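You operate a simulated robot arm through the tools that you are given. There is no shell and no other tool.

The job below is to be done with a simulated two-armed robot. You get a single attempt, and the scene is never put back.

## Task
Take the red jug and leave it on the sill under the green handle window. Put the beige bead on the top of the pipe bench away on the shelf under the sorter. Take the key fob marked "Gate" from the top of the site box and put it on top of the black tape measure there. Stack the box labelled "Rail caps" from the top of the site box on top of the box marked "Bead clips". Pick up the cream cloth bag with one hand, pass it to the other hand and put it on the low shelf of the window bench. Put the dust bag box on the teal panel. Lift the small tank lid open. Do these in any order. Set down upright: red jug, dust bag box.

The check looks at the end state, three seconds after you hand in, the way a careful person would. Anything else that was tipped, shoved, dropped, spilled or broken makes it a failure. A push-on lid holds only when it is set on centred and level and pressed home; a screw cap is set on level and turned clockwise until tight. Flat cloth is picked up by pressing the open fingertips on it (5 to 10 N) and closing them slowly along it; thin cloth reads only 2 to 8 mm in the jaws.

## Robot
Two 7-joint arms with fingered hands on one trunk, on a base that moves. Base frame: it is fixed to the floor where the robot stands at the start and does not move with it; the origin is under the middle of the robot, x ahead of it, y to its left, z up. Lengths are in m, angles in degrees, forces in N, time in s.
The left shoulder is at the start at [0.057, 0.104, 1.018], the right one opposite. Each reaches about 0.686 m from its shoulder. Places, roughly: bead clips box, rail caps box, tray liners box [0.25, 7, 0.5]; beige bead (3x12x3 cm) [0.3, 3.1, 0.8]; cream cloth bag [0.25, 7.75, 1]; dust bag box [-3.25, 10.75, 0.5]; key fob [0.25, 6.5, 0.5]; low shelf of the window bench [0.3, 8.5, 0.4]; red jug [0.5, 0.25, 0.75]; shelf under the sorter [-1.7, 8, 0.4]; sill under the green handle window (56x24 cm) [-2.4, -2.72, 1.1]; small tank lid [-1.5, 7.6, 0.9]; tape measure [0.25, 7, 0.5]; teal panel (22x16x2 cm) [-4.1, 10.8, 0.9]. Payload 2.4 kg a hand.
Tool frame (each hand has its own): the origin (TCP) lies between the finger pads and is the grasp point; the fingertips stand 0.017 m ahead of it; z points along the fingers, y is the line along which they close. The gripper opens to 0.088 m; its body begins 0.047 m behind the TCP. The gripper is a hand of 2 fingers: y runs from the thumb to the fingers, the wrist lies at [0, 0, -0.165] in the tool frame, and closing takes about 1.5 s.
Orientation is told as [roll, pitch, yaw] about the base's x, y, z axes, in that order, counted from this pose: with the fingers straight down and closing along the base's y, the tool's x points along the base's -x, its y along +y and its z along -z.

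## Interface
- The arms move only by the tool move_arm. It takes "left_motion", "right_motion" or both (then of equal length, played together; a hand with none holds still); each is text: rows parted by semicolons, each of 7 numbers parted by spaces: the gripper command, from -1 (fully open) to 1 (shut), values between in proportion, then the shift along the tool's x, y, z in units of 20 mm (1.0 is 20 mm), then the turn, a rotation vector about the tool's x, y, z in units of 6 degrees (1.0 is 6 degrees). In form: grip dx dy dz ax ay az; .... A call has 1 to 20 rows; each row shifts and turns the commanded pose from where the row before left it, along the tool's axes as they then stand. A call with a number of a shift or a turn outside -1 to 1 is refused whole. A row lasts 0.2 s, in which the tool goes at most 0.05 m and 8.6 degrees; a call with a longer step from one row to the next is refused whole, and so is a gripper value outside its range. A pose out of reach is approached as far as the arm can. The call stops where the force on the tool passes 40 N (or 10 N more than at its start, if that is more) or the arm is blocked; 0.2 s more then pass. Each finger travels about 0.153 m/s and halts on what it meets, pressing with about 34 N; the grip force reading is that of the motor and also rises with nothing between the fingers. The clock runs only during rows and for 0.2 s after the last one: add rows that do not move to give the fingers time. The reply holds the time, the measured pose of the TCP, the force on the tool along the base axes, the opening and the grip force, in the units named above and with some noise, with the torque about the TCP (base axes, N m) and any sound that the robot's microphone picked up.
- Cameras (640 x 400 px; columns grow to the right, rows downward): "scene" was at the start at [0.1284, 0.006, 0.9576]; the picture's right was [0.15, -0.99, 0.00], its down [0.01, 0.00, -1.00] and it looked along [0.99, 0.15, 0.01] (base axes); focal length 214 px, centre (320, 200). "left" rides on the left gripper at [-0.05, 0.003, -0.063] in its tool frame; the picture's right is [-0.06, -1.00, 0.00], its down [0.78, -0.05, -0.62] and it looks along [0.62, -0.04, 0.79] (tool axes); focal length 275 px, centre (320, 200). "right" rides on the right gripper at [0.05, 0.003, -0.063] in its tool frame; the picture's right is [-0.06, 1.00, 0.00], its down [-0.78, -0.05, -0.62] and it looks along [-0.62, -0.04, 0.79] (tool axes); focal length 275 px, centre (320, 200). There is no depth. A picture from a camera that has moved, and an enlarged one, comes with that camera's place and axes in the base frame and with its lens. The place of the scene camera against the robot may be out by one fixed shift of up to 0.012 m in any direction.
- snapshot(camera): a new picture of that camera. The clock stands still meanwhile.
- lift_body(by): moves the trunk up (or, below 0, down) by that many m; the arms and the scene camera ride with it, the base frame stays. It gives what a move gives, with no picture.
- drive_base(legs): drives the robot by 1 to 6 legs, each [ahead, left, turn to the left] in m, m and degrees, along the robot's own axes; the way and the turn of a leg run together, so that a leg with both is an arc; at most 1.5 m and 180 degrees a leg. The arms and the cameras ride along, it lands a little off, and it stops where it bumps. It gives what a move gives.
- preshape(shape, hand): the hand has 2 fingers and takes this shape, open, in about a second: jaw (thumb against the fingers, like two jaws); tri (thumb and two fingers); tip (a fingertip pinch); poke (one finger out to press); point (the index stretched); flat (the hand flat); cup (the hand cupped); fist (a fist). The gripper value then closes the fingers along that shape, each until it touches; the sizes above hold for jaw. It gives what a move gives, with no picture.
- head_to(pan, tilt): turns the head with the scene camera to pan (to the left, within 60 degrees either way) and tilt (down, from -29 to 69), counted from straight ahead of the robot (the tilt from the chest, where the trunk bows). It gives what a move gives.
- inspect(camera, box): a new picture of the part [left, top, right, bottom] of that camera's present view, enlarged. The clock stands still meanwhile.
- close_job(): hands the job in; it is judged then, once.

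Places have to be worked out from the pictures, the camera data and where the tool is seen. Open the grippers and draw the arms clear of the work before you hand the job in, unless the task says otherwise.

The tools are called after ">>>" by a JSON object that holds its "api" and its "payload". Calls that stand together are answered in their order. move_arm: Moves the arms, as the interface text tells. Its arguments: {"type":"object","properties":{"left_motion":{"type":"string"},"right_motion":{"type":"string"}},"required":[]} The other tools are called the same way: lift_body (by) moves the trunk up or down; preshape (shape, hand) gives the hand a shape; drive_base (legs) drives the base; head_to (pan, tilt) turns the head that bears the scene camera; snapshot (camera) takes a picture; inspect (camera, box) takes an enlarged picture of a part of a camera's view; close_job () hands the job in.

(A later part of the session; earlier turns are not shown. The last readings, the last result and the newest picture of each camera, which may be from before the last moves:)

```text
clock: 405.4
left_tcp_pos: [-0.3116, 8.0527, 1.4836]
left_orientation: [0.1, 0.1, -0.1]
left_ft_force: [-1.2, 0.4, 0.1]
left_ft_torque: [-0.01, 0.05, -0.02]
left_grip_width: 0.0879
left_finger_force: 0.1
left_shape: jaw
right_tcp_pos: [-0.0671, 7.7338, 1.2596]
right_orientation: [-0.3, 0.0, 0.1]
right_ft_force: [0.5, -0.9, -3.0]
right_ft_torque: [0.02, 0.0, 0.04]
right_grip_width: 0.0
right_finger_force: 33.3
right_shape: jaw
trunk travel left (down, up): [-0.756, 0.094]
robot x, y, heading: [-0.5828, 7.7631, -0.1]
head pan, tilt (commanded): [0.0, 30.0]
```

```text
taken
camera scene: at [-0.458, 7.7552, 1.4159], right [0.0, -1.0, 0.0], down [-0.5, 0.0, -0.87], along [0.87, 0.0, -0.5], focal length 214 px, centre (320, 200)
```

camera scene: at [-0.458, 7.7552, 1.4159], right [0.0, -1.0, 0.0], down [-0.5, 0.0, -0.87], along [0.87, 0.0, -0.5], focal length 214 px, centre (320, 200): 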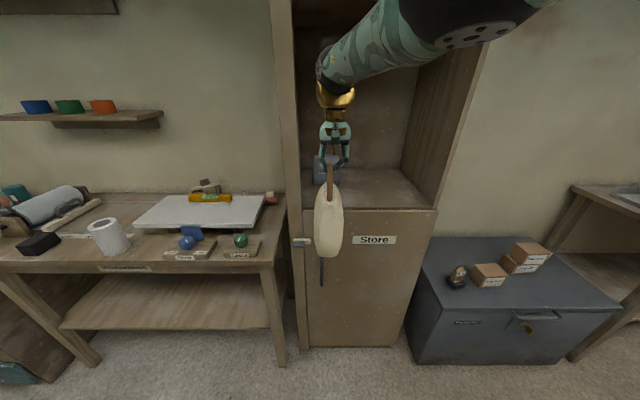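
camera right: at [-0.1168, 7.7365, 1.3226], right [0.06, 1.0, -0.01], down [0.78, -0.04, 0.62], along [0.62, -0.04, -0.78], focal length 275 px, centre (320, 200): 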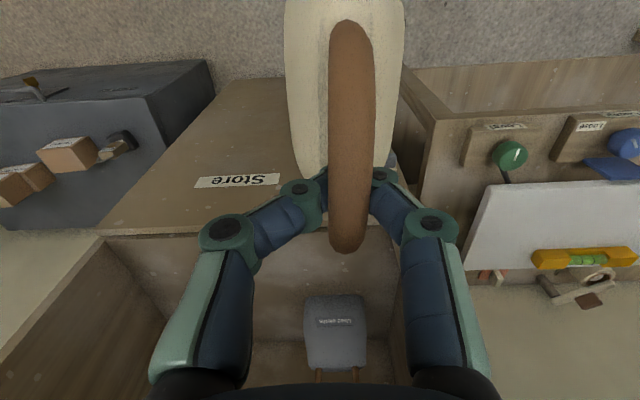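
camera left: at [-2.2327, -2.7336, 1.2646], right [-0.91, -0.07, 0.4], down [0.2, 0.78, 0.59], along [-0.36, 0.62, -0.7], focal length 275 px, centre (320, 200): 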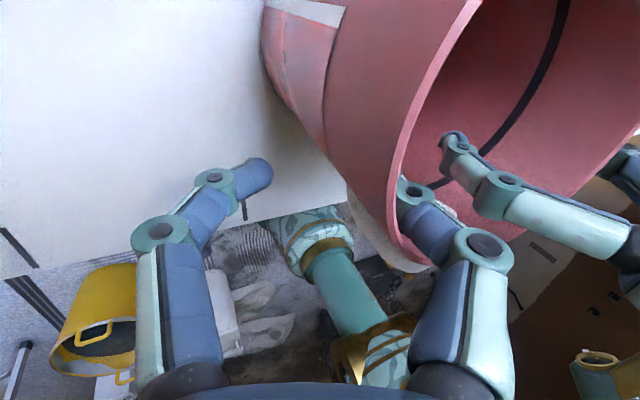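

The bag now hangs edge-on (thickness ≈5.5 cm, body z≈1.09–1.22). I lower the left hand and pitch it forward to take the body.

>>> {"api": "move_arm", "payload": {"left_motion": "-1 0 0 1 0 0 0; -1 0 0 1 0 0 0; -1 0 0 1 0 0 0; -1 0 0 1 0 0 0; -1 0 0 1 0 0 0; -1 0 0 1 0 0 0; -1 0 0 1 0 0 0; -1 0 0 1 0 0 0; -1 0 0 1 0 0 0; -1 0 0 1 0 0 0; -1 0 0 1 0 0 0; -1 0 0 1 0 0 0"}}

>>> {"api": "move_arm", "payload": {"left_motion": "-1 0 0 0 0 -0.95 0; -1 0 0 0 0 -0.95 0; -1 0 0 0 0 -0.95 0; -1 0 0 0 0 -0.95 0; -1 0 0 0 0 -0.95 0; -1 0 0 0 0 -0.95 0; -1 0 0 0 0 -0.95 0; -1 0 0 0 0 -0.95 0"}}

>>> {"api": "snapshot", "payload": {"camera": "left"}}

>>> {"api": "snapshot", "payload": {"camera": "scene"}}

```text
clock: 408.0
left_tcp_pos: [-0.3115, 8.0519, 1.2437]
left_orientation: [0.1, 0.1, -0.1]
left_ft_force: [0.4, -0.2, 0.2]
left_ft_torque: [0.01, 0.02, -0.01]
left_grip_width: 0.0878
left_finger_force: 0.0
left_shape: jaw
right_tcp_pos: [-0.065, 7.735, 1.2597]
right_orientation: [-0.4, -0.1, 0.2]
right_ft_force: [-0.2, -0.1, -2.4]
right_ft_torque: [-0.05, 0.01, -0.05]
right_grip_width: 0.0002
right_finger_force: 34.1
right_shape: jaw
trunk travel left (down, up): [-0.756, 0.094]
robot x, y, heading: [-0.5784, 7.7648, -0.2]
head pan, tilt (commanded): [0.0, 30.0]
```

```text
clock: 409.8
left_tcp_pos: [-0.3128, 8.0527, 1.2442]
left_orientation: [0.2, -45.6, -0.4]
left_ft_force: [0.3, -0.9, 0.1]
left_ft_torque: [0.01, 0.05, -0.03]
left_grip_width: 0.0879
left_finger_force: 0.1
left_shape: jaw
right_tcp_pos: [-0.0661, 7.7335, 1.2602]
right_orientation: [-0.3, -0.1, 0.1]
right_ft_force: [-1.0, 0.1, -2.4]
right_ft_torque: [-0.04, 0.03, -0.03]
right_grip_width: 0.0003
right_finger_force: 33.9
right_shape: jaw
trunk travel left (down, up): [-0.756, 0.094]
robot x, y, heading: [-0.5771, 7.7621, -0.0]
head pan, tilt (commanded): [0.0, 30.0]
```

```text
taken
camera left: at [-0.3233, 8.0545, 1.3249], right [0.04, -1.0, 0.04], down [-0.99, -0.05, -0.13], along [0.13, -0.03, -0.99], focal length 275 px, centre (320, 200)
```

left: 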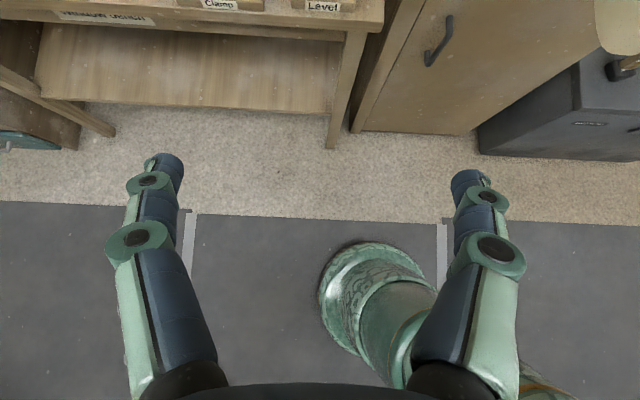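

```text
taken
camera scene: at [-0.4586, 7.7549, 1.4159], right [0.0, -1.0, 0.0], down [-0.5, 0.0, -0.87], along [0.87, 0.0, -0.5], focal length 214 px, centre (320, 200)
```

scene: 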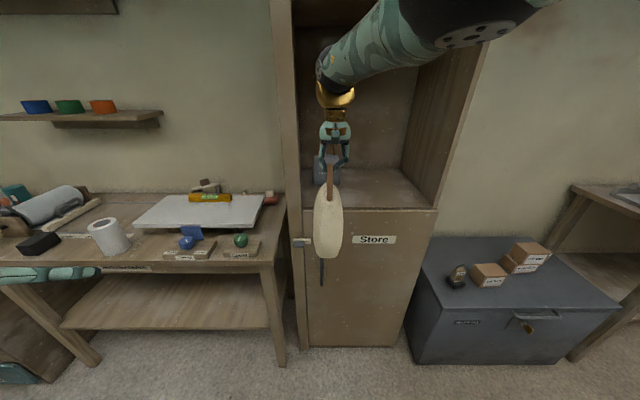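

The left hand is pitched −46°. I bring it in front of the bag's near edge, level with the body's middle.

>>> {"api": "move_arm", "payload": {"left_motion": "-1 0 -0.935 0.331 0 0 0; -1 0 -0.935 0.331 0 0 0; -1 0 -0.935 0.331 0 0 0; -1 0 -0.935 0.331 0 0 0; -1 0 -0.935 0.331 0 0 0; -1 0 -0.935 0.331 0 0 0; -1 0 -0.935 0.331 0 0 0; -1 0 -0.935 0.331 0 0 0; -1 0 -0.935 0.331 0 0 0; -1 0 -0.935 0.331 0 0 0; -1 0 -0.935 0.331 0 0 0; -1 0 -0.935 0.331 0 0 0; -1 0 -0.935 0.331 0 0 0; -1 0 -0.935 0.331 0 0 0; -1 0 -0.935 0.331 0 0 0; -1 0 -0.935 0.331 0 0 0; -1 0 -0.935 0.331 0 0 0"}}

>>> {"api": "snapshot", "payload": {"camera": "left"}}

>>> {"api": "snapshot", "payload": {"camera": "scene"}}

```text
clock: 412.2
left_tcp_pos: [-0.2671, 7.891, 1.1832]
left_orientation: [14.9, -44.0, -14.8]
left_ft_force: [1.3, 1.3, -0.1]
left_ft_torque: [0.01, -0.01, 0.01]
left_grip_width: 0.0878
left_finger_force: 0.0
left_shape: jaw
right_tcp_pos: [-0.0676, 7.7332, 1.2598]
right_orientation: [-0.4, -0.1, 0.1]
right_ft_force: [0.0, 0.4, -2.9]
right_ft_torque: [-0.03, 0.0, 0.0]
right_grip_width: 0.0001
right_finger_force: 33.8
right_shape: jaw
trunk travel left (down, up): [-0.756, 0.094]
robot x, y, heading: [-0.5832, 7.7648, -0.1]
head pan, tilt (commanded): [0.0, 30.0]
stopped in row 12 (left hand): the arm was blocked; the commanded pose is now the measured one
```

```text
taken
camera left: at [-0.2778, 7.879, 1.2626], right [-0.03, -0.99, -0.14], down [-0.99, 0.05, -0.12], along [0.13, 0.14, -0.98], focal length 275 px, centre (320, 200)
```

left: 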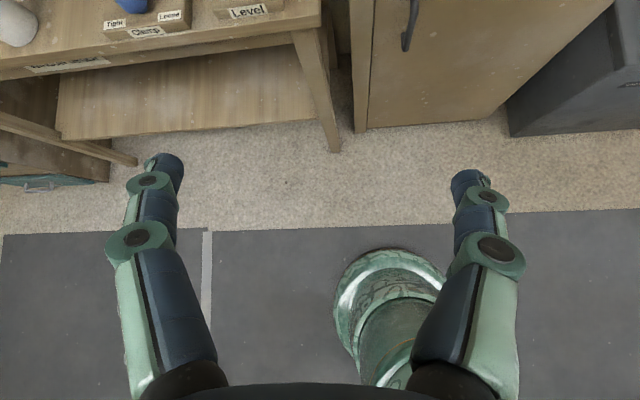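

```text
taken
camera scene: at [-0.458, 7.7551, 1.4158], right [0.0, -1.0, 0.0], down [-0.5, 0.0, -0.87], along [0.87, 0.0, -0.5], focal length 214 px, centre (320, 200)
```

scene: 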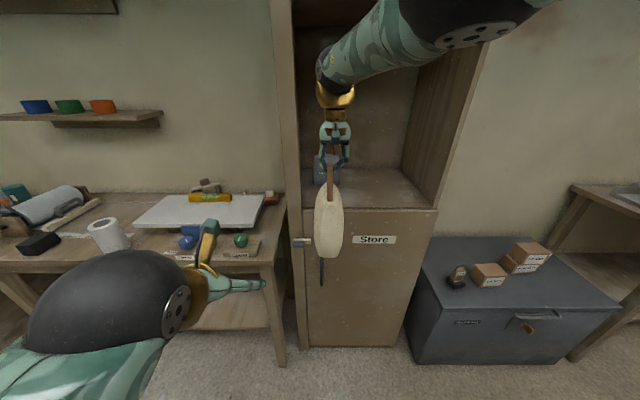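

The left arm met my own body. I take it back left, straighten it, and instead bring the bag further to the left with the right arm.

>>> {"api": "move_arm", "payload": {"left_motion": "-1 0 0.8 0 0.2 0 -0.44; -1 0 0.8 0 0.2 0 -0.44; -1 0 0.8 0 0.2 0 -0.44; -1 0 0.8 0 0.17 -0.08 -0.44; -1 0 0.8 0 0 0 0; -1 0 0.8 0 0 0 0"}}

>>> {"api": "move_arm", "payload": {"right_motion": "1 0.2 0.6 0 0 0 0; 1 0.2 0.6 0 0 0 0; 1 0.2 0.6 0 0 0 0; 1 0.2 0.6 0 0 0 0; 1 0.2 0.6 0 0 0 0; 1 0.2 0.6 0 0 0 0; 1 0.2 0.6 0 0 0 0; 1 0.2 0.6 0 0 0 0; 1 0.2 0.6 0 0 0 0; 1 0.2 0.6 0 0 0 0"}}

>>> {"api": "snapshot", "payload": {"camera": "scene"}}

```text
clock: 413.6
left_tcp_pos: [-0.2642, 7.9853, 1.1907]
left_orientation: [-0.4, -45.7, 0.2]
left_ft_force: [0.4, -0.1, 0.4]
left_ft_torque: [0.02, -0.01, 0.01]
left_grip_width: 0.0878
left_finger_force: 0.1
left_shape: jaw
right_tcp_pos: [-0.0663, 7.7346, 1.2594]
right_orientation: [-0.3, -0.1, 0.1]
right_ft_force: [0.8, 0.5, -3.8]
right_ft_torque: [-0.01, -0.03, 0.0]
right_grip_width: 0.0002
right_finger_force: 34.0
right_shape: jaw
trunk travel left (down, up): [-0.756, 0.094]
robot x, y, heading: [-0.5773, 7.7644, 0.0]
head pan, tilt (commanded): [0.0, 30.0]
```

```text
clock: 415.9
left_tcp_pos: [-0.2646, 7.9841, 1.1902]
left_orientation: [-0.3, -45.6, 0.1]
left_ft_force: [0.5, -0.2, -1.1]
left_ft_torque: [-0.02, -0.04, 0.04]
left_grip_width: 0.088
left_finger_force: 0.0
left_shape: jaw
right_tcp_pos: [-0.1153, 7.8479, 1.2592]
right_orientation: [-0.4, 0.0, 0.1]
right_ft_force: [-1.0, -0.2, -2.9]
right_ft_torque: [0.0, -0.01, 0.02]
right_grip_width: 0.0001
right_finger_force: 34.5
right_shape: jaw
right hand out of reach, approached as far as the arm can: row 8, 10
trunk travel left (down, up): [-0.756, 0.094]
robot x, y, heading: [-0.576, 7.7623, -0.2]
head pan, tilt (commanded): [0.0, 30.0]
```

```text
taken
camera scene: at [-0.4579, 7.7548, 1.4158], right [0.0, -1.0, 0.0], down [-0.5, 0.0, -0.87], along [0.87, 0.0, -0.5], focal length 214 px, centre (320, 200)
```

scene: 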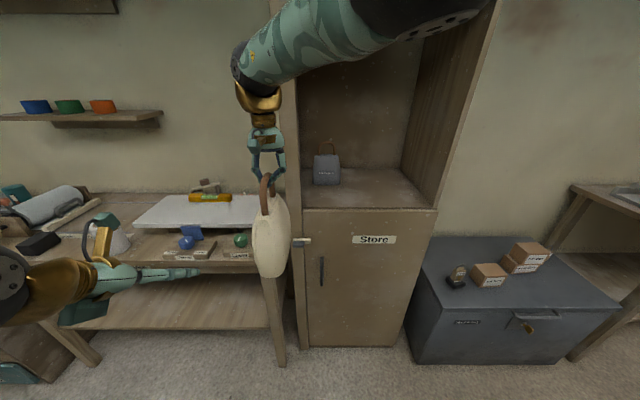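

The bag hangs at [−0.115, 7.848]; the blue bag is undisturbed. I turn the bag 45° and the left hand likewise, so the left hand can come in diagonally from my left.

>>> {"api": "move_arm", "payload": {"left_motion": "-1 0 0 0 0.76 0 0.75; -1 0 0 0 0.76 0 0.75; -1 0 0 0 0.76 0 0.75; -1 0 0 0 0.76 0 0.75; -1 0 0 0 0.76 0 0.75; -1 0 0 0 0.76 0 0.75; -1 0 0 0 0.76 0 0.75", "right_motion": "1 0 0 0 0 0 0.95; 1 0 0 0 0 0 0.95; 1 0 0 0 0 0 0.95; 1 0 0 0 0 0 0.95; 1 0 0 0 0 0 0.95; 1 0 0 0 0 0 0.95; 1 0 0 0 0 0 0.95"}}

>>> {"api": "snapshot", "payload": {"camera": "scene"}}

>>> {"api": "snapshot", "payload": {"camera": "left"}}

```text
clock: 417.4
left_tcp_pos: [-0.2641, 7.9857, 1.1912]
left_orientation: [0.1, -45.7, -45.1]
left_ft_force: [-0.1, -0.1, 0.3]
left_ft_torque: [-0.01, -0.01, 0.05]
left_grip_width: 0.0881
left_finger_force: 0.0
left_shape: jaw
right_tcp_pos: [-0.1153, 7.8484, 1.2597]
right_orientation: [-0.2, -0.2, -39.9]
right_ft_force: [0.0, -0.3, -3.6]
right_ft_torque: [-0.04, -0.01, 0.03]
right_grip_width: 0.0
right_finger_force: 34.3
right_shape: jaw
trunk travel left (down, up): [-0.756, 0.094]
robot x, y, heading: [-0.581, 7.7635, -0.0]
head pan, tilt (commanded): [0.0, 30.0]
```

```text
taken
camera scene: at [-0.4579, 7.7556, 1.4158], right [0.0, -1.0, 0.0], down [-0.5, 0.0, -0.87], along [0.87, 0.0, -0.5], focal length 214 px, centre (320, 200)
```

scene: 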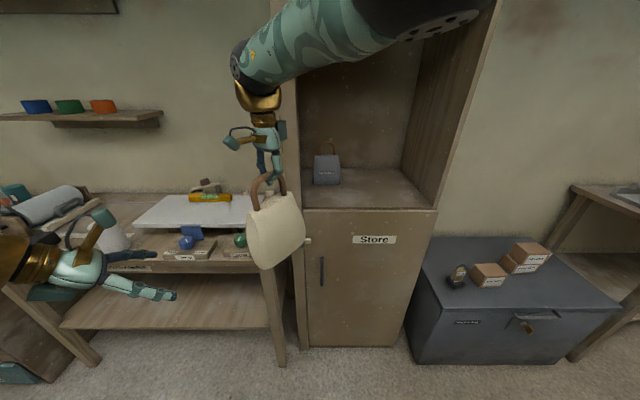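

```text
taken
camera left: at [-0.2699, 7.9943, 1.2703], right [-0.68, -0.74, 0.04], down [-0.73, 0.67, -0.13], along [0.07, -0.12, -0.99], focal length 275 px, centre (320, 200)
```

left: 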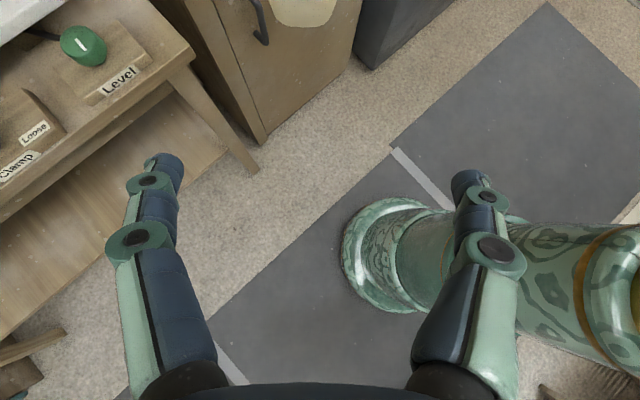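

Bag and left hand are now aligned diagonally. I lower the left hand slightly and advance halfway, then check.

>>> {"api": "move_arm", "payload": {"left_motion": "-1 0.644 0.175 0.628 0 0 0; -1 0.644 0.175 0.628 0 0 0; -1 -0.698 0 0.716 0 0 0; -1 -0.698 0 0.716 0 0 0; -1 -0.698 0 0.716 0 0 0; -1 -0.698 0 0.716 0 0 0; -1 -0.698 0 0.716 0 0 0"}}

>>> {"api": "snapshot", "payload": {"camera": "left"}}

>>> {"api": "snapshot", "payload": {"camera": "scene"}}

```text
clock: 419.1
left_tcp_pos: [-0.1871, 7.9201, 1.1536]
left_orientation: [0.1, -45.7, -44.9]
left_ft_force: [0.1, -0.1, 0.1]
left_ft_torque: [0.0, 0.0, -0.03]
left_grip_width: 0.0879
left_finger_force: 0.1
left_shape: jaw
right_tcp_pos: [-0.1144, 7.8486, 1.26]
right_orientation: [-0.2, -0.3, -39.8]
right_ft_force: [-0.6, 0.1, -3.1]
right_ft_torque: [-0.04, 0.02, 0.01]
right_grip_width: 0.0
right_finger_force: 33.6
right_shape: jaw
trunk travel left (down, up): [-0.756, 0.094]
robot x, y, heading: [-0.5777, 7.763, -0.1]
head pan, tilt (commanded): [0.0, 30.0]
```

```text
taken
camera left: at [-0.1931, 7.9292, 1.2338], right [-0.67, -0.74, 0.04], down [-0.74, 0.67, -0.13], along [0.07, -0.12, -0.99], focal length 275 px, centre (320, 200)
```

left: 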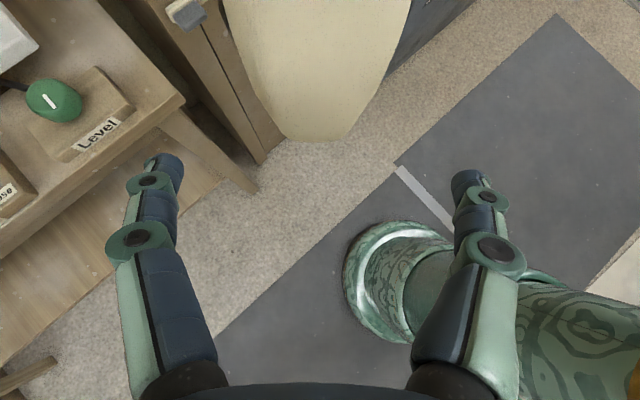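

```text
taken
camera scene: at [-0.4577, 7.7549, 1.4158], right [0.0, -1.0, 0.0], down [-0.5, 0.0, -0.87], along [0.87, 0.0, -0.5], focal length 214 px, centre (320, 200)
```

scene: 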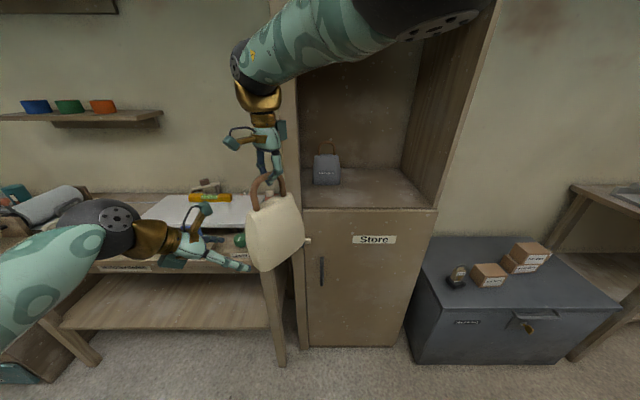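

The bag's edge is centred between the left fingers, but the hand's camera stalk stands up 8 cm. I try a flatter hand (pitch about −74°) so the stalk trails behind.

>>> {"api": "move_arm", "payload": {"left_motion": "-1 0 0 0 0 -0.95 0; -1 0 0 0 0 -0.95 0; -1 0 0 0 0 -0.95 0; -1 0 0 0 0 -0.95 0; -1 0 0 0 0 -0.95 0"}}

>>> {"api": "snapshot", "payload": {"camera": "left"}}

>>> {"api": "snapshot", "payload": {"camera": "scene"}}

```text
clock: 420.2
left_tcp_pos: [-0.1883, 7.9205, 1.1545]
left_orientation: [0.2, -74.4, -45.1]
left_ft_force: [0.6, 0.6, 0.5]
left_ft_torque: [-0.04, 0.02, 0.01]
left_grip_width: 0.0878
left_finger_force: 0.1
left_shape: jaw
right_tcp_pos: [-0.1151, 7.8483, 1.26]
right_orientation: [-0.4, -0.3, -39.8]
right_ft_force: [-0.1, 0.7, -2.7]
right_ft_torque: [-0.02, 0.03, -0.02]
right_grip_width: 0.0001
right_finger_force: 34.4
right_shape: jaw
trunk travel left (down, up): [-0.756, 0.094]
robot x, y, heading: [-0.5784, 7.76, -0.2]
head pan, tilt (commanded): [0.0, 30.0]
```

```text
taken
camera left: at [-0.2202, 7.9553, 1.2199], right [-0.69, -0.72, 0.06], down [-0.61, 0.54, -0.59], along [0.39, -0.44, -0.81], focal length 275 px, centre (320, 200)
```

left: 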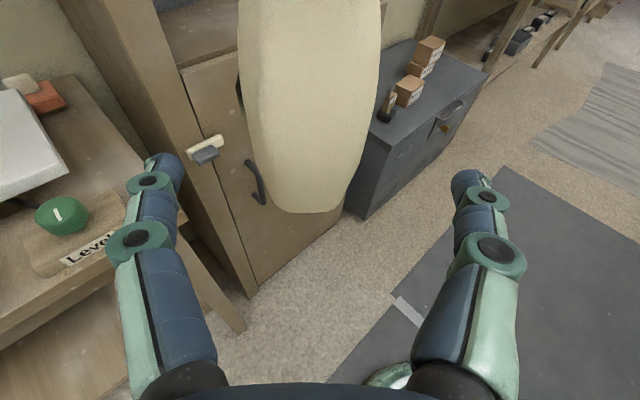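

```text
taken
camera scene: at [-0.458, 7.7551, 1.4158], right [0.0, -1.0, 0.0], down [-0.5, 0.0, -0.87], along [0.87, 0.0, -0.5], focal length 214 px, centre (320, 200)
```

scene: 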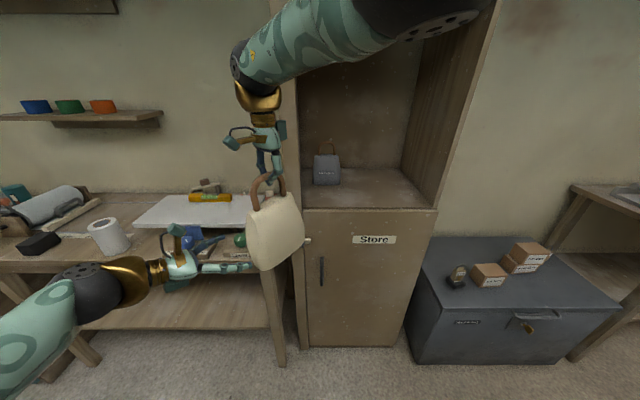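

The flatter pose works and the bag edge is centred between the fingers. I advance 9 cm so the fingers straddle the bag's body.

>>> {"api": "move_arm", "payload": {"left_motion": "-1 0 0 0 0 -0.95 0; -1 -0.304 0 0.86 0 0 0; -1 -0.304 0 0.86 0 0 0; -1 -0.304 0 0.86 0 0 0; -1 -0.304 0 0.86 0 0 0; -1 -0.304 0 0.86 0 0 0; -1 0 0 0 0 0 0"}}

>>> {"api": "snapshot", "payload": {"camera": "left"}}

>>> {"api": "snapshot", "payload": {"camera": "scene"}}

```text
clock: 421.9
left_tcp_pos: [-0.1264, 7.8568, 1.1705]
left_orientation: [0.4, -80.0, -45.2]
left_ft_force: [-0.3, -0.4, 0.0]
left_ft_torque: [0.02, 0.03, 0.02]
left_grip_width: 0.0879
left_finger_force: 0.1
left_shape: jaw
right_tcp_pos: [-0.1157, 7.8487, 1.2595]
right_orientation: [-0.2, -0.2, -39.8]
right_ft_force: [0.3, -0.9, -3.0]
right_ft_torque: [-0.01, 0.02, 0.0]
right_grip_width: 0.0
right_finger_force: 34.2
right_shape: jaw
trunk travel left (down, up): [-0.756, 0.094]
robot x, y, heading: [-0.5777, 7.7644, -0.0]
head pan, tilt (commanded): [0.0, 30.0]
```

```text
taken
camera left: at [-0.1629, 7.8952, 1.2314], right [-0.7, -0.71, 0.06], down [-0.56, 0.49, -0.67], along [0.45, -0.5, -0.74], focal length 275 px, centre (320, 200)
```

left: 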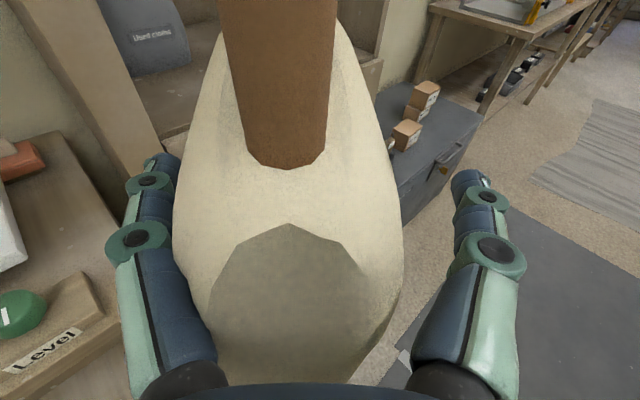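

```text
taken
camera scene: at [-0.4583, 7.7554, 1.4158], right [0.0, -1.0, 0.0], down [-0.5, 0.0, -0.87], along [0.87, 0.0, -0.5], focal length 214 px, centre (320, 200)
```

scene: 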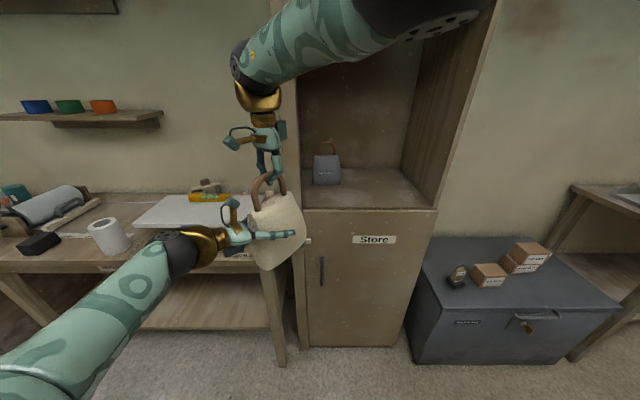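

The left fingers straddle the bag's body. I close them gently.

>>> {"api": "move_arm", "payload": {"left_motion": "-0.8 0 0 0 0 0 0; -0.6 0 0 0 0 0 0; -0.4 0 0 0 0 0 0; -0.2 0 0 0 0 0 0; 0 0 0 0 0 0 0; 0.2 0 0 0 0 0 0; 0.2 0 0 0 0 0 0; 0.2 0 0 0 0 0 0"}}

>>> {"api": "snapshot", "payload": {"camera": "left"}}

>>> {"api": "inspect", "payload": {"camera": "scene", "box": [170, 90, 370, 300]}}

```text
clock: 423.6
left_tcp_pos: [-0.1267, 7.8561, 1.1709]
left_orientation: [0.4, -80.0, -45.5]
left_ft_force: [0.7, 1.4, 3.1]
left_ft_torque: [0.01, -0.05, 0.03]
left_grip_width: 0.0475
left_finger_force: 34.4
left_shape: jaw
right_tcp_pos: [-0.1138, 7.847, 1.2599]
right_orientation: [-0.2, -0.3, -39.7]
right_ft_force: [0.0, 0.4, -5.6]
right_ft_torque: [-0.06, 0.06, -0.01]
right_grip_width: 0.0002
right_finger_force: 33.4
right_shape: jaw
trunk travel left (down, up): [-0.756, 0.094]
robot x, y, heading: [-0.5808, 7.7594, 0.0]
head pan, tilt (commanded): [0.0, 30.0]
```

```text
taken
camera left: at [-0.1629, 7.8952, 1.2313], right [-0.7, -0.71, 0.06], down [-0.56, 0.49, -0.67], along [0.45, -0.5, -0.74], focal length 275 px, centre (320, 200)
```

left: 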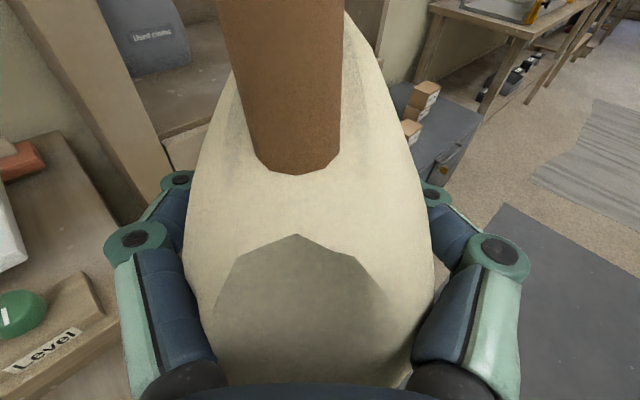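

```text
1.90 times, centred on (270, 195) of scene
camera zoom: at [-0.458, 7.7552, 1.4158], right [0.0, -1.0, 0.0], down [-0.5, 0.0, -0.87], along [0.87, 0.0, -0.5], focal length 408 px, centre (415, 210)
```

zoom: 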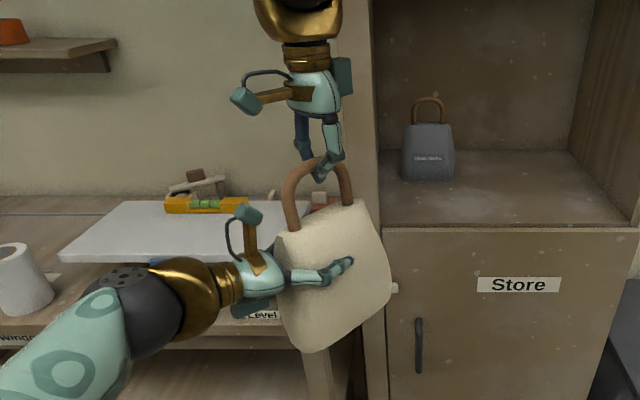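

The left hand holds the bag (4.75 cm, 34 N). I open the right hand and raise it clear of the handle.

>>> {"api": "move_arm", "payload": {"right_motion": "0.6 0 0 0 0 0 0; 0.2 0 0 0 0 0 0; -0.2 0 0 0 0 0 0; -0.6 0 0 0 0 0 0; -0.9 0 0 0 0 0 0; -0.9 0 0 0 0 0 0; -0.9 0 0 0 0 0 0"}}

>>> {"api": "inspect", "payload": {"camera": "scene", "box": [170, 90, 370, 300]}}

```text
clock: 425.2
left_tcp_pos: [-0.1275, 7.8572, 1.17]
left_orientation: [0.4, -79.9, -45.3]
left_ft_force: [-0.5, -0.2, -1.0]
left_ft_torque: [0.03, 0.05, -0.03]
left_grip_width: 0.0475
left_finger_force: 34.1
left_shape: jaw
right_tcp_pos: [-0.1145, 7.8473, 1.2602]
right_orientation: [-0.2, -0.3, -39.8]
right_ft_force: [-0.4, 0.6, -0.7]
right_ft_torque: [0.0, 0.04, 0.01]
right_grip_width: 0.0836
right_finger_force: 0.1
right_shape: jaw
trunk travel left (down, up): [-0.756, 0.094]
robot x, y, heading: [-0.5784, 7.7627, -0.0]
head pan, tilt (commanded): [0.0, 30.0]
```

```text
1.90 times, centred on (270, 195) of scene
camera zoom: at [-0.458, 7.7552, 1.4158], right [0.0, -1.0, 0.0], down [-0.5, 0.0, -0.87], along [0.87, 0.0, -0.5], focal length 408 px, centre (415, 210)
```

zoom: 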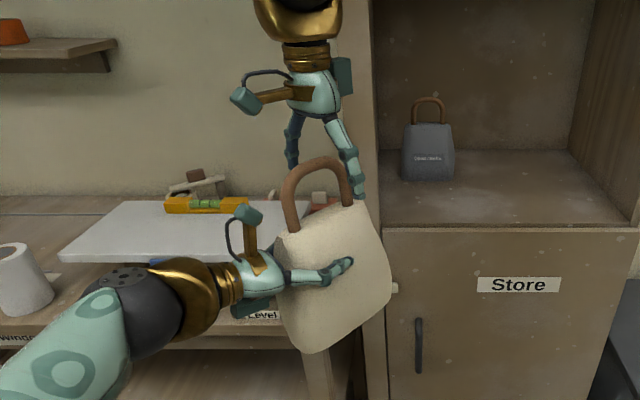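

The bag is passed to the left hand. I raise the right hand off and draw it away to the right.

>>> {"api": "move_arm", "payload": {"right_motion": "-1 0 0 -1 0 0 0; -1 0 0 -1 0 0 0; -1 0 0 -1 0 0 0; -1 0 0 -1 0 0 0; -1 0 0 -1 0 0 0; -1 0 -0.6 -0.5 0 0 -0.9; -1 0 -0.6 0 0 0 -0.9; -1 0 -0.6 0 0 0 -0.9; -1 0 -0.6 0 0 0 -0.9; -1 0 -0.6 0 0 0 -0.9; -1 0 -0.6 0 0 0 -0.9; -1 0 -0.6 0 0 0 -0.9; -1 0 -0.6 0 0 0 0; -1 0 -0.6 0 0 0 0"}}

>>> {"api": "snapshot", "payload": {"camera": "scene"}}

>>> {"api": "snapshot", "payload": {"camera": "left"}}

```text
clock: 428.2
left_tcp_pos: [-0.1274, 7.8555, 1.1702]
left_orientation: [0.4, -80.1, -45.4]
left_ft_force: [0.9, 0.3, -0.7]
left_ft_torque: [0.04, 0.01, -0.02]
left_grip_width: 0.0472
left_finger_force: 33.9
left_shape: jaw
right_tcp_pos: [-0.1492, 7.7476, 1.3708]
right_orientation: [-0.3, -0.1, -2.0]
right_ft_force: [-0.2, -0.2, 0.1]
right_ft_torque: [0.0, 0.0, -0.01]
right_grip_width: 0.088
right_finger_force: 0.2
right_shape: jaw
trunk travel left (down, up): [-0.756, 0.094]
robot x, y, heading: [-0.5854, 7.7624, -0.3]
head pan, tilt (commanded): [0.0, 30.0]
```

```text
taken
camera scene: at [-0.4581, 7.7548, 1.4158], right [0.0, -1.0, 0.0], down [-0.5, 0.0, -0.87], along [0.87, 0.0, -0.5], focal length 214 px, centre (320, 200)
```

scene: 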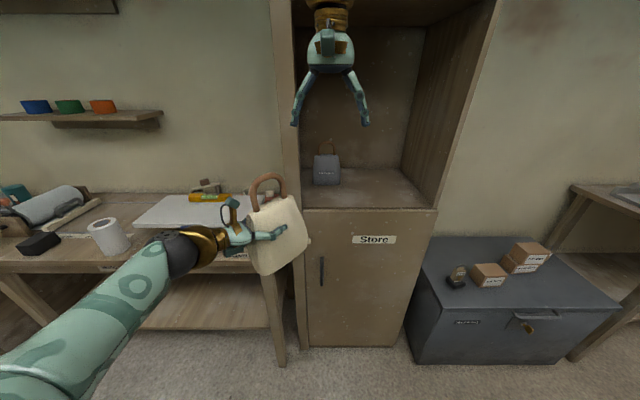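

```text
taken
camera left: at [-0.163, 7.8949, 1.2313], right [-0.7, -0.71, 0.06], down [-0.56, 0.49, -0.66], along [0.45, -0.5, -0.74], focal length 275 px, centre (320, 200)
```

left: 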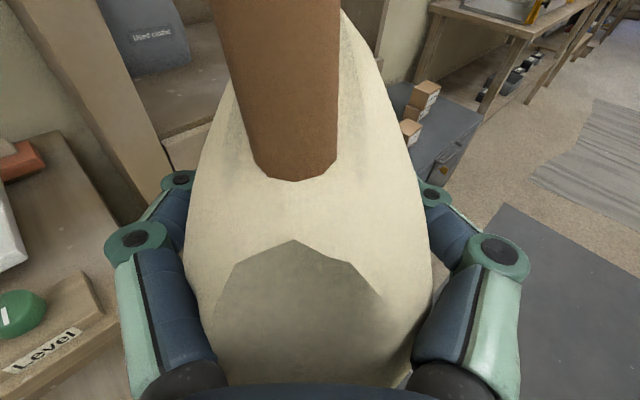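

The left hand now carries the bag steadily. I tuck the right hand back and to the right, then move left to in front of the window bench.

>>> {"api": "move_arm", "payload": {"right_motion": "-1 0.69 -0.96 0 0 0 0; -1 0.69 -0.96 0 0 0 0; -1 0.69 -0.96 0 0 0 0; -1 0.69 -0.96 0 0 0 0; -1 0.69 -0.96 0 0 0 0; -1 0.69 -0.96 0 0 0 0; -1 0.69 -0.96 0 0 0 0; -1 0.69 -0.96 0 0 0 0; -1 0.69 -0.96 0 0 0 0; -1 0.69 -0.96 0 0 0 0; -1 0.69 -0.96 0 0 0 0; -1 0.69 -0.96 0 0 0 0; -1 0.69 -0.96 0 0 0 0"}}

>>> {"api": "drive_base", "payload": {"legs": [[0, 0.6, 0]]}}

>>> {"api": "head_to", "payload": {"pan": 10, "tilt": 35}}

>>> {"api": "snapshot", "payload": {"camera": "scene"}}

```text
clock: 431.1
left_tcp_pos: [-0.1269, 7.8555, 1.1713]
left_orientation: [0.6, -80.0, -45.6]
left_ft_force: [-0.5, 0.2, 0.3]
left_ft_torque: [-0.01, 0.03, 0.0]
left_grip_width: 0.0472
left_finger_force: 34.2
left_shape: jaw
right_tcp_pos: [-0.3377, 7.5061, 1.3695]
right_orientation: [-0.5, -0.1, -2.0]
right_ft_force: [-0.6, 0.5, -0.2]
right_ft_torque: [0.01, -0.02, 0.03]
right_grip_width: 0.0878
right_finger_force: 0.1
right_shape: jaw
trunk travel left (down, up): [-0.756, 0.094]
robot x, y, heading: [-0.5805, 7.7645, -0.2]
head pan, tilt (commanded): [0.0, 30.0]
```

```text
clock: 434.5
left_tcp_pos: [-0.1246, 8.4596, 1.1698]
left_orientation: [0.3, -80.0, -45.4]
left_ft_force: [0.3, 0.4, -0.9]
left_ft_torque: [0.03, 0.01, -0.01]
left_grip_width: 0.0471
left_finger_force: 34.5
left_shape: jaw
right_tcp_pos: [-0.3346, 8.1113, 1.3703]
right_orientation: [-0.4, -0.1, -2.2]
right_ft_force: [-0.3, -0.2, 0.6]
right_ft_torque: [0.01, -0.01, 0.01]
right_grip_width: 0.0881
right_finger_force: 0.1
right_shape: jaw
trunk travel left (down, up): [-0.756, 0.094]
robot x, y, heading: [-0.5745, 8.3625, -0.1]
head pan, tilt (commanded): [0.0, 30.0]
```

```text
clock: 435.2
left_tcp_pos: [-0.125, 8.4587, 1.1705]
left_orientation: [0.4, -80.1, -45.5]
left_ft_force: [-0.2, -1.3, 0.1]
left_ft_torque: [-0.03, 0.02, 0.02]
left_grip_width: 0.0471
left_finger_force: 34.3
left_shape: jaw
right_tcp_pos: [-0.3355, 8.1099, 1.37]
right_orientation: [-0.4, -0.2, -2.2]
right_ft_force: [-0.3, 0.0, -0.4]
right_ft_torque: [-0.03, -0.01, 0.04]
right_grip_width: 0.0879
right_finger_force: 0.0
right_shape: jaw
trunk travel left (down, up): [-0.756, 0.094]
robot x, y, heading: [-0.5772, 8.3682, -0.2]
head pan, tilt (commanded): [10.0, 35.0]
```

```text
taken
camera scene: at [-0.4602, 8.3748, 1.4081], right [0.17, -0.99, 0.0], down [-0.57, -0.1, -0.82], along [0.81, 0.14, -0.57], focal length 214 px, centre (320, 200)
```

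scene: 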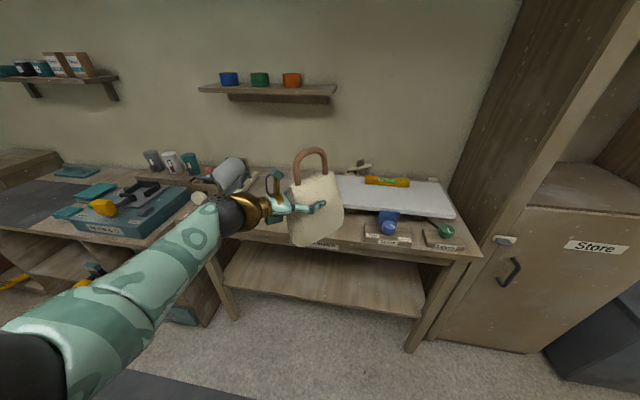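

The low shelf spans y≈8.0–9.0, front edge x≈0.12, z≈0.35. I lower the trunk so the bag's bottom is at about 0.40.

>>> {"api": "lift_body", "payload": {"by": -0.4}}

>>> {"api": "lift_body", "payload": {"by": -0.28}}

>>> {"api": "head_to", "payload": {"pan": 5, "tilt": 20}}

>>> {"api": "snapshot", "payload": {"camera": "scene"}}

>>> {"api": "snapshot", "payload": {"camera": "left"}}

```text
clock: 439.0
left_tcp_pos: [-0.1247, 8.4591, 0.7708]
left_orientation: [0.4, -80.0, -45.4]
left_ft_force: [0.1, -0.7, 0.3]
left_ft_torque: [0.01, 0.02, -0.02]
left_grip_width: 0.0469
left_finger_force: 33.8
left_shape: jaw
right_tcp_pos: [-0.3346, 8.1097, 0.9707]
right_orientation: [-0.4, -0.1, -2.3]
right_ft_force: [0.9, 0.1, 0.2]
right_ft_torque: [0.01, -0.01, -0.01]
right_grip_width: 0.0877
right_finger_force: 0.0
right_shape: jaw
trunk travel left (down, up): [-0.356, 0.494]
robot x, y, heading: [-0.5831, 8.3657, -0.3]
head pan, tilt (commanded): [10.0, 35.0]
```

```text
clock: 441.8
left_tcp_pos: [-0.1246, 8.46, 0.4914]
left_orientation: [0.5, -80.0, -45.7]
left_ft_force: [-0.2, -0.3, -0.7]
left_ft_torque: [0.02, 0.03, 0.02]
left_grip_width: 0.047
left_finger_force: 33.9
left_shape: jaw
right_tcp_pos: [-0.3203, 8.1096, 0.6529]
right_orientation: [-0.6, 10.8, -2.2]
right_ft_force: [0.0, -0.4, 0.1]
right_ft_torque: [0.01, 0.0, 0.02]
right_grip_width: 0.0876
right_finger_force: 0.1
right_shape: jaw
trunk travel left (down, up): [-0.076, 0.774]
robot x, y, heading: [-0.5798, 8.3693, 0.0]
head pan, tilt (commanded): [10.0, 35.0]
```

```text
clock: 442.6
left_tcp_pos: [-0.126, 8.4602, 0.4918]
left_orientation: [0.4, -80.1, -45.6]
left_ft_force: [-0.5, 0.2, -0.1]
left_ft_torque: [0.04, 0.04, -0.03]
left_grip_width: 0.0469
left_finger_force: 34.1
left_shape: jaw
right_tcp_pos: [-0.3218, 8.111, 0.6527]
right_orientation: [-0.8, 10.8, -2.2]
right_ft_force: [0.7, 0.4, -0.5]
right_ft_torque: [0.0, 0.01, 0.0]
right_grip_width: 0.0881
right_finger_force: 0.1
right_shape: jaw
trunk travel left (down, up): [-0.076, 0.774]
robot x, y, heading: [-0.5785, 8.3681, -0.4]
head pan, tilt (commanded): [5.0, 20.0]
```

```text
taken
camera scene: at [-0.4367, 8.3678, 0.7528], right [0.08, -1.0, 0.0], down [-0.34, -0.03, -0.94], along [0.94, 0.08, -0.34], focal length 214 px, centre (320, 200)
```

scene: 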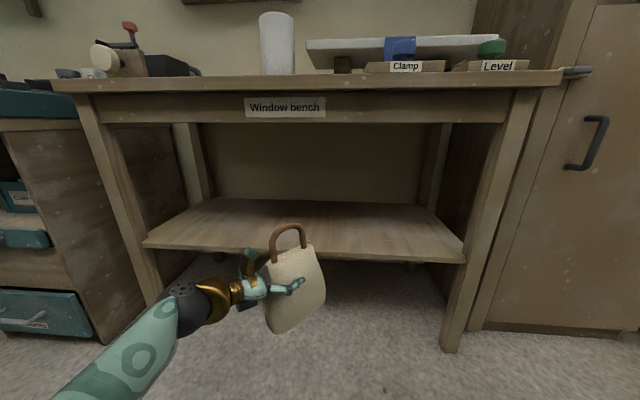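

```text
taken
camera left: at [-0.1612, 8.4989, 0.5512], right [-0.7, -0.71, 0.06], down [-0.56, 0.49, -0.66], along [0.44, -0.5, -0.74], focal length 275 px, centre (320, 200)
```

left: 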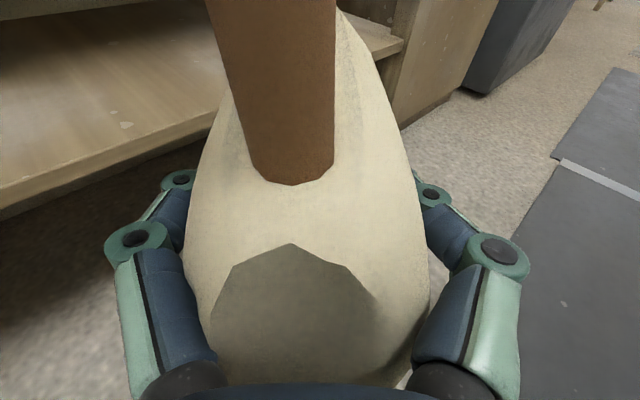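

The shelf top is at z≈0.395, front edge x≈0.12; the bag's lowest corner is now a bit too low. I raise 6 cm, turn 15° right so the right arm stays clear of the bench, and drive the bag in over the shelf.

>>> {"api": "lift_body", "payload": {"by": 0.06}}

>>> {"api": "drive_base", "payload": {"legs": [[0, 0, -15], [0.16, 0.043, 0]]}}

>>> {"api": "head_to", "payload": {"pan": 15, "tilt": 20}}

>>> {"api": "snapshot", "payload": {"camera": "scene"}}

>>> {"api": "snapshot", "payload": {"camera": "left"}}

```text
clock: 443.6
left_tcp_pos: [-0.1258, 8.46, 0.5513]
left_orientation: [0.3, -80.1, -45.2]
left_ft_force: [-0.7, -0.8, 0.3]
left_ft_torque: [0.01, -0.02, -0.01]
left_grip_width: 0.0472
left_finger_force: 33.5
left_shape: jaw
right_tcp_pos: [-0.3208, 8.1103, 0.7119]
right_orientation: [-0.7, 11.0, -2.1]
right_ft_force: [0.1, 0.5, 0.3]
right_ft_torque: [-0.02, -0.02, 0.01]
right_grip_width: 0.0879
right_finger_force: 0.0
right_shape: jaw
trunk travel left (down, up): [-0.136, 0.714]
robot x, y, heading: [-0.5774, 8.3684, -0.0]
head pan, tilt (commanded): [5.0, 20.0]
```

```text
clock: 445.9
left_tcp_pos: [0.0524, 8.3373, 0.5506]
left_orientation: [0.5, -79.9, -60.4]
left_ft_force: [-0.4, -0.5, -0.4]
left_ft_torque: [0.02, 0.05, -0.02]
left_grip_width: 0.0467
left_finger_force: 34.2
left_shape: jaw
right_tcp_pos: [-0.2278, 8.0489, 0.7124]
right_orientation: [-0.6, 10.8, -17.2]
right_ft_force: [-0.5, 0.4, -0.1]
right_ft_torque: [-0.04, 0.0, 0.01]
right_grip_width: 0.0879
right_finger_force: 0.1
right_shape: jaw
trunk travel left (down, up): [-0.136, 0.714]
robot x, y, heading: [-0.4095, 8.3623, -15.0]
head pan, tilt (commanded): [5.0, 20.0]
```

```text
clock: 446.7
left_tcp_pos: [0.0522, 8.3362, 0.5495]
left_orientation: [0.4, -79.9, -60.4]
left_ft_force: [0.8, 0.4, 0.0]
left_ft_torque: [0.0, 0.0, 0.0]
left_grip_width: 0.0467
left_finger_force: 33.8
left_shape: jaw
right_tcp_pos: [-0.2271, 8.0509, 0.7123]
right_orientation: [-0.7, 10.8, -17.2]
right_ft_force: [0.5, -0.2, 0.4]
right_ft_torque: [0.02, 0.01, 0.01]
right_grip_width: 0.0878
right_finger_force: 0.1
right_shape: jaw
trunk travel left (down, up): [-0.136, 0.714]
robot x, y, heading: [-0.4109, 8.3638, -15.1]
head pan, tilt (commanded): [15.0, 20.0]
```

```text
taken
camera scene: at [-0.2728, 8.3466, 0.8112], right [0.0, -1.0, 0.0], down [-0.34, 0.0, -0.94], along [0.94, 0.0, -0.34], focal length 214 px, centre (320, 200)
```

scene: 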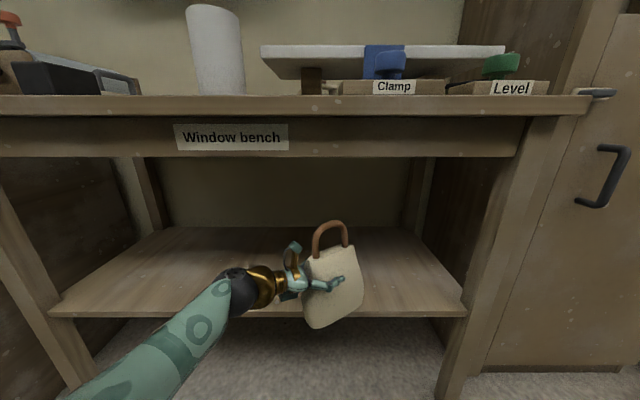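

```text
taken
camera left: at [0.027, 8.3844, 0.6111], right [-0.86, -0.51, 0.06], down [-0.41, 0.62, -0.66], along [0.3, -0.6, -0.74], focal length 275 px, centre (320, 200)
```

left: 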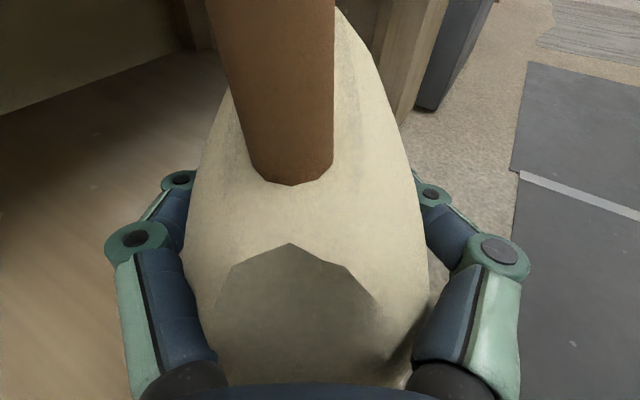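

The bag clears the shelf's edge. I drive the remaining 15 cm in.

>>> {"api": "drive_base", "payload": {"legs": [[0.15, 0.04, 0]]}}

>>> {"api": "snapshot", "payload": {"camera": "scene"}}

>>> {"api": "snapshot", "payload": {"camera": "left"}}

```text
clock: 448.1
left_tcp_pos: [0.2088, 8.3362, 0.5495]
left_orientation: [0.3, -80.0, -60.3]
left_ft_force: [-0.4, -0.3, 0.1]
left_ft_torque: [0.03, -0.03, 0.01]
left_grip_width: 0.047
left_finger_force: 33.6
left_shape: jaw
right_tcp_pos: [-0.07, 8.049, 0.7125]
right_orientation: [-0.6, 10.8, -17.1]
right_ft_force: [-0.4, 0.0, 0.3]
right_ft_torque: [-0.01, 0.02, -0.02]
right_grip_width: 0.0878
right_finger_force: 0.1
right_shape: jaw
trunk travel left (down, up): [-0.136, 0.714]
robot x, y, heading: [-0.2547, 8.3604, -15.1]
head pan, tilt (commanded): [15.0, 20.0]
```

```text
taken
camera scene: at [-0.1154, 8.3452, 0.8113], right [0.0, -1.0, 0.0], down [-0.34, 0.0, -0.94], along [0.94, 0.0, -0.34], focal length 214 px, centre (320, 200)
```

scene: 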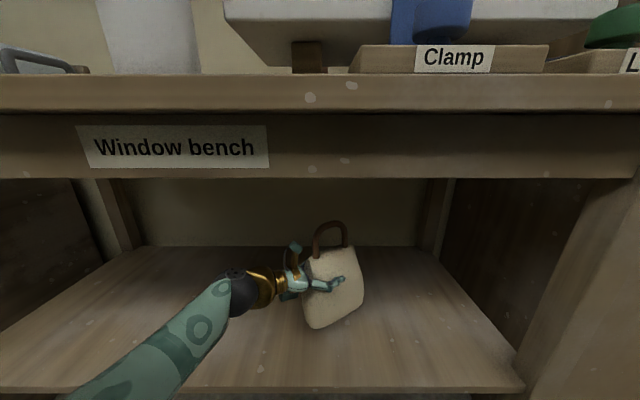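

```text
taken
camera left: at [0.1844, 8.3833, 0.6111], right [-0.86, -0.51, 0.06], down [-0.41, 0.62, -0.66], along [0.3, -0.6, -0.74], focal length 275 px, centre (320, 200)
```

left: 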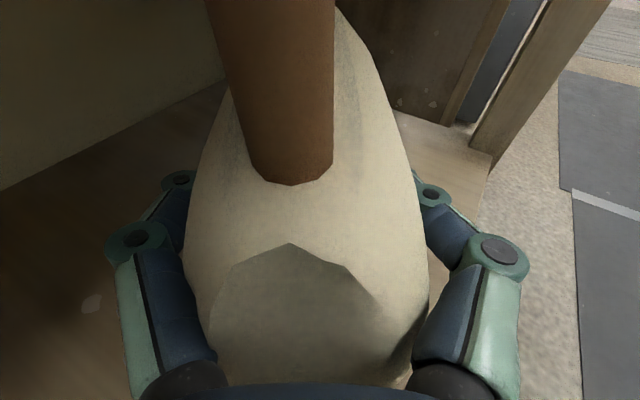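

The bag is over the shelf. I lower the trunk in steps until it stands.

>>> {"api": "lift_body", "payload": {"by": -0.04}}

>>> {"api": "lift_body", "payload": {"by": -0.012}}

>>> {"api": "inspect", "payload": {"camera": "scene", "box": [220, 190, 420, 350]}}

```text
clock: 448.9
left_tcp_pos: [0.2094, 8.3357, 0.5116]
left_orientation: [0.4, -80.0, -60.4]
left_ft_force: [-0.9, -0.4, 0.0]
left_ft_torque: [0.02, 0.04, 0.01]
left_grip_width: 0.0469
left_finger_force: 34.5
left_shape: jaw
right_tcp_pos: [-0.0699, 8.0486, 0.6726]
right_orientation: [-0.8, 10.8, -17.2]
right_ft_force: [-0.2, 0.3, -0.1]
right_ft_torque: [-0.01, 0.01, -0.01]
right_grip_width: 0.0879
right_finger_force: 0.1
right_shape: jaw
trunk travel left (down, up): [-0.096, 0.754]
robot x, y, heading: [-0.253, 8.3654, -15.4]
head pan, tilt (commanded): [15.0, 20.0]
```

```text
clock: 449.5
left_tcp_pos: [0.2088, 8.3365, 0.4985]
left_orientation: [0.3, -80.0, -60.3]
left_ft_force: [-0.3, 0.2, 0.3]
left_ft_torque: [0.03, 0.01, -0.01]
left_grip_width: 0.0469
left_finger_force: 34.3
left_shape: jaw
right_tcp_pos: [-0.0707, 8.0488, 0.6599]
right_orientation: [-0.7, 10.8, -17.1]
right_ft_force: [0.1, -0.4, -0.2]
right_ft_torque: [0.05, 0.02, 0.01]
right_grip_width: 0.0877
right_finger_force: 0.1
right_shape: jaw
trunk travel left (down, up): [-0.084, 0.766]
robot x, y, heading: [-0.2547, 8.3657, -15.0]
head pan, tilt (commanded): [15.0, 20.0]
```

```text
2.50 times, centred on (320, 270) of scene
camera zoom: at [-0.1126, 8.3444, 0.7605], right [0.0, -1.0, 0.0], down [-0.34, 0.0, -0.94], along [0.94, 0.0, -0.34], focal length 536 px, centre (320, 25)
```

zoom: 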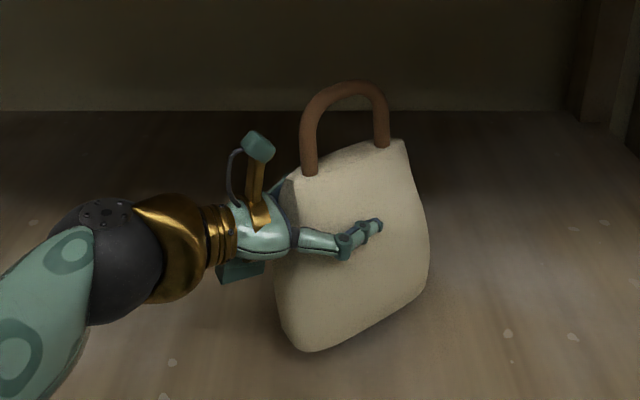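

Not in contact yet; I continue lowering.

>>> {"api": "lift_body", "payload": {"by": -0.015}}

>>> {"api": "lift_body", "payload": {"by": -0.01}}

>>> {"api": "lift_body", "payload": {"by": -0.01}}

>>> {"api": "inspect", "payload": {"camera": "scene", "box": [220, 190, 420, 350]}}

```text
clock: 450.1
left_tcp_pos: [0.209, 8.3358, 0.4825]
left_orientation: [0.3, -80.1, -60.4]
left_ft_force: [0.4, 0.0, -0.4]
left_ft_torque: [0.02, 0.03, 0.0]
left_grip_width: 0.0467
left_finger_force: 34.5
left_shape: jaw
right_tcp_pos: [-0.0689, 8.0482, 0.645]
right_orientation: [-0.7, 10.9, -17.1]
right_ft_force: [-0.3, -0.2, 1.1]
right_ft_torque: [-0.02, -0.01, -0.02]
right_grip_width: 0.0878
right_finger_force: 0.0
right_shape: jaw
trunk travel left (down, up): [-0.069, 0.781]
robot x, y, heading: [-0.2491, 8.3631, -15.3]
head pan, tilt (commanded): [15.0, 20.0]
```

```text
clock: 450.7
left_tcp_pos: [0.2102, 8.3348, 0.4746]
left_orientation: [0.6, -80.1, -60.6]
left_ft_force: [0.4, -1.0, 3.1]
left_ft_torque: [0.02, -0.04, -0.03]
left_grip_width: 0.047
left_finger_force: 34.3
left_shape: jaw
right_tcp_pos: [-0.0677, 8.0461, 0.6346]
right_orientation: [-0.6, 11.2, -17.1]
right_ft_force: [0.0, -0.2, -0.7]
right_ft_torque: [0.03, -0.02, 0.0]
right_grip_width: 0.0876
right_finger_force: 0.0
right_shape: jaw
trunk travel left (down, up): [-0.059, 0.791]
robot x, y, heading: [-0.2485, 8.3648, -15.0]
head pan, tilt (commanded): [15.0, 20.0]
```

```text
clock: 451.3
left_tcp_pos: [0.2082, 8.3335, 0.4682]
left_orientation: [1.9, -80.5, -61.9]
left_ft_force: [-5.2, -8.2, 37.1]
left_ft_torque: [-0.14, -0.3, -0.03]
left_grip_width: 0.0476
left_finger_force: 34.5
left_shape: jaw
right_tcp_pos: [-0.0687, 8.0448, 0.6247]
right_orientation: [-0.4, 11.3, -17.0]
right_ft_force: [0.1, 0.3, 0.7]
right_ft_torque: [0.03, 0.02, -0.03]
right_grip_width: 0.0879
right_finger_force: 0.0
right_shape: jaw
trunk travel left (down, up): [-0.049, 0.801]
robot x, y, heading: [-0.2563, 8.3633, -15.2]
head pan, tilt (commanded): [15.0, 20.0]
```

```text
2.50 times, centred on (320, 270) of scene
camera zoom: at [-0.1125, 8.3436, 0.7277], right [0.0, -1.0, 0.0], down [-0.34, 0.0, -0.94], along [0.94, 0.0, -0.34], focal length 536 px, centre (320, 25)
```

zoom: 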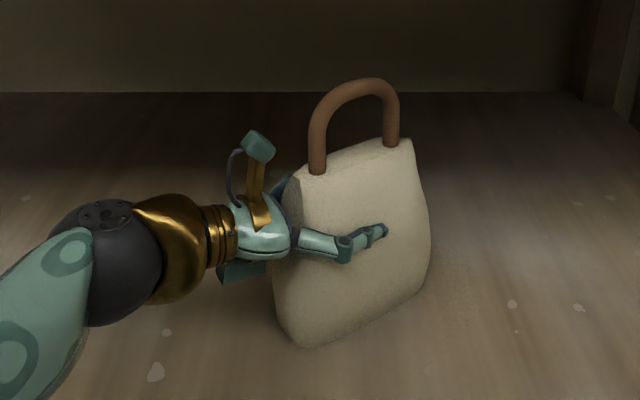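

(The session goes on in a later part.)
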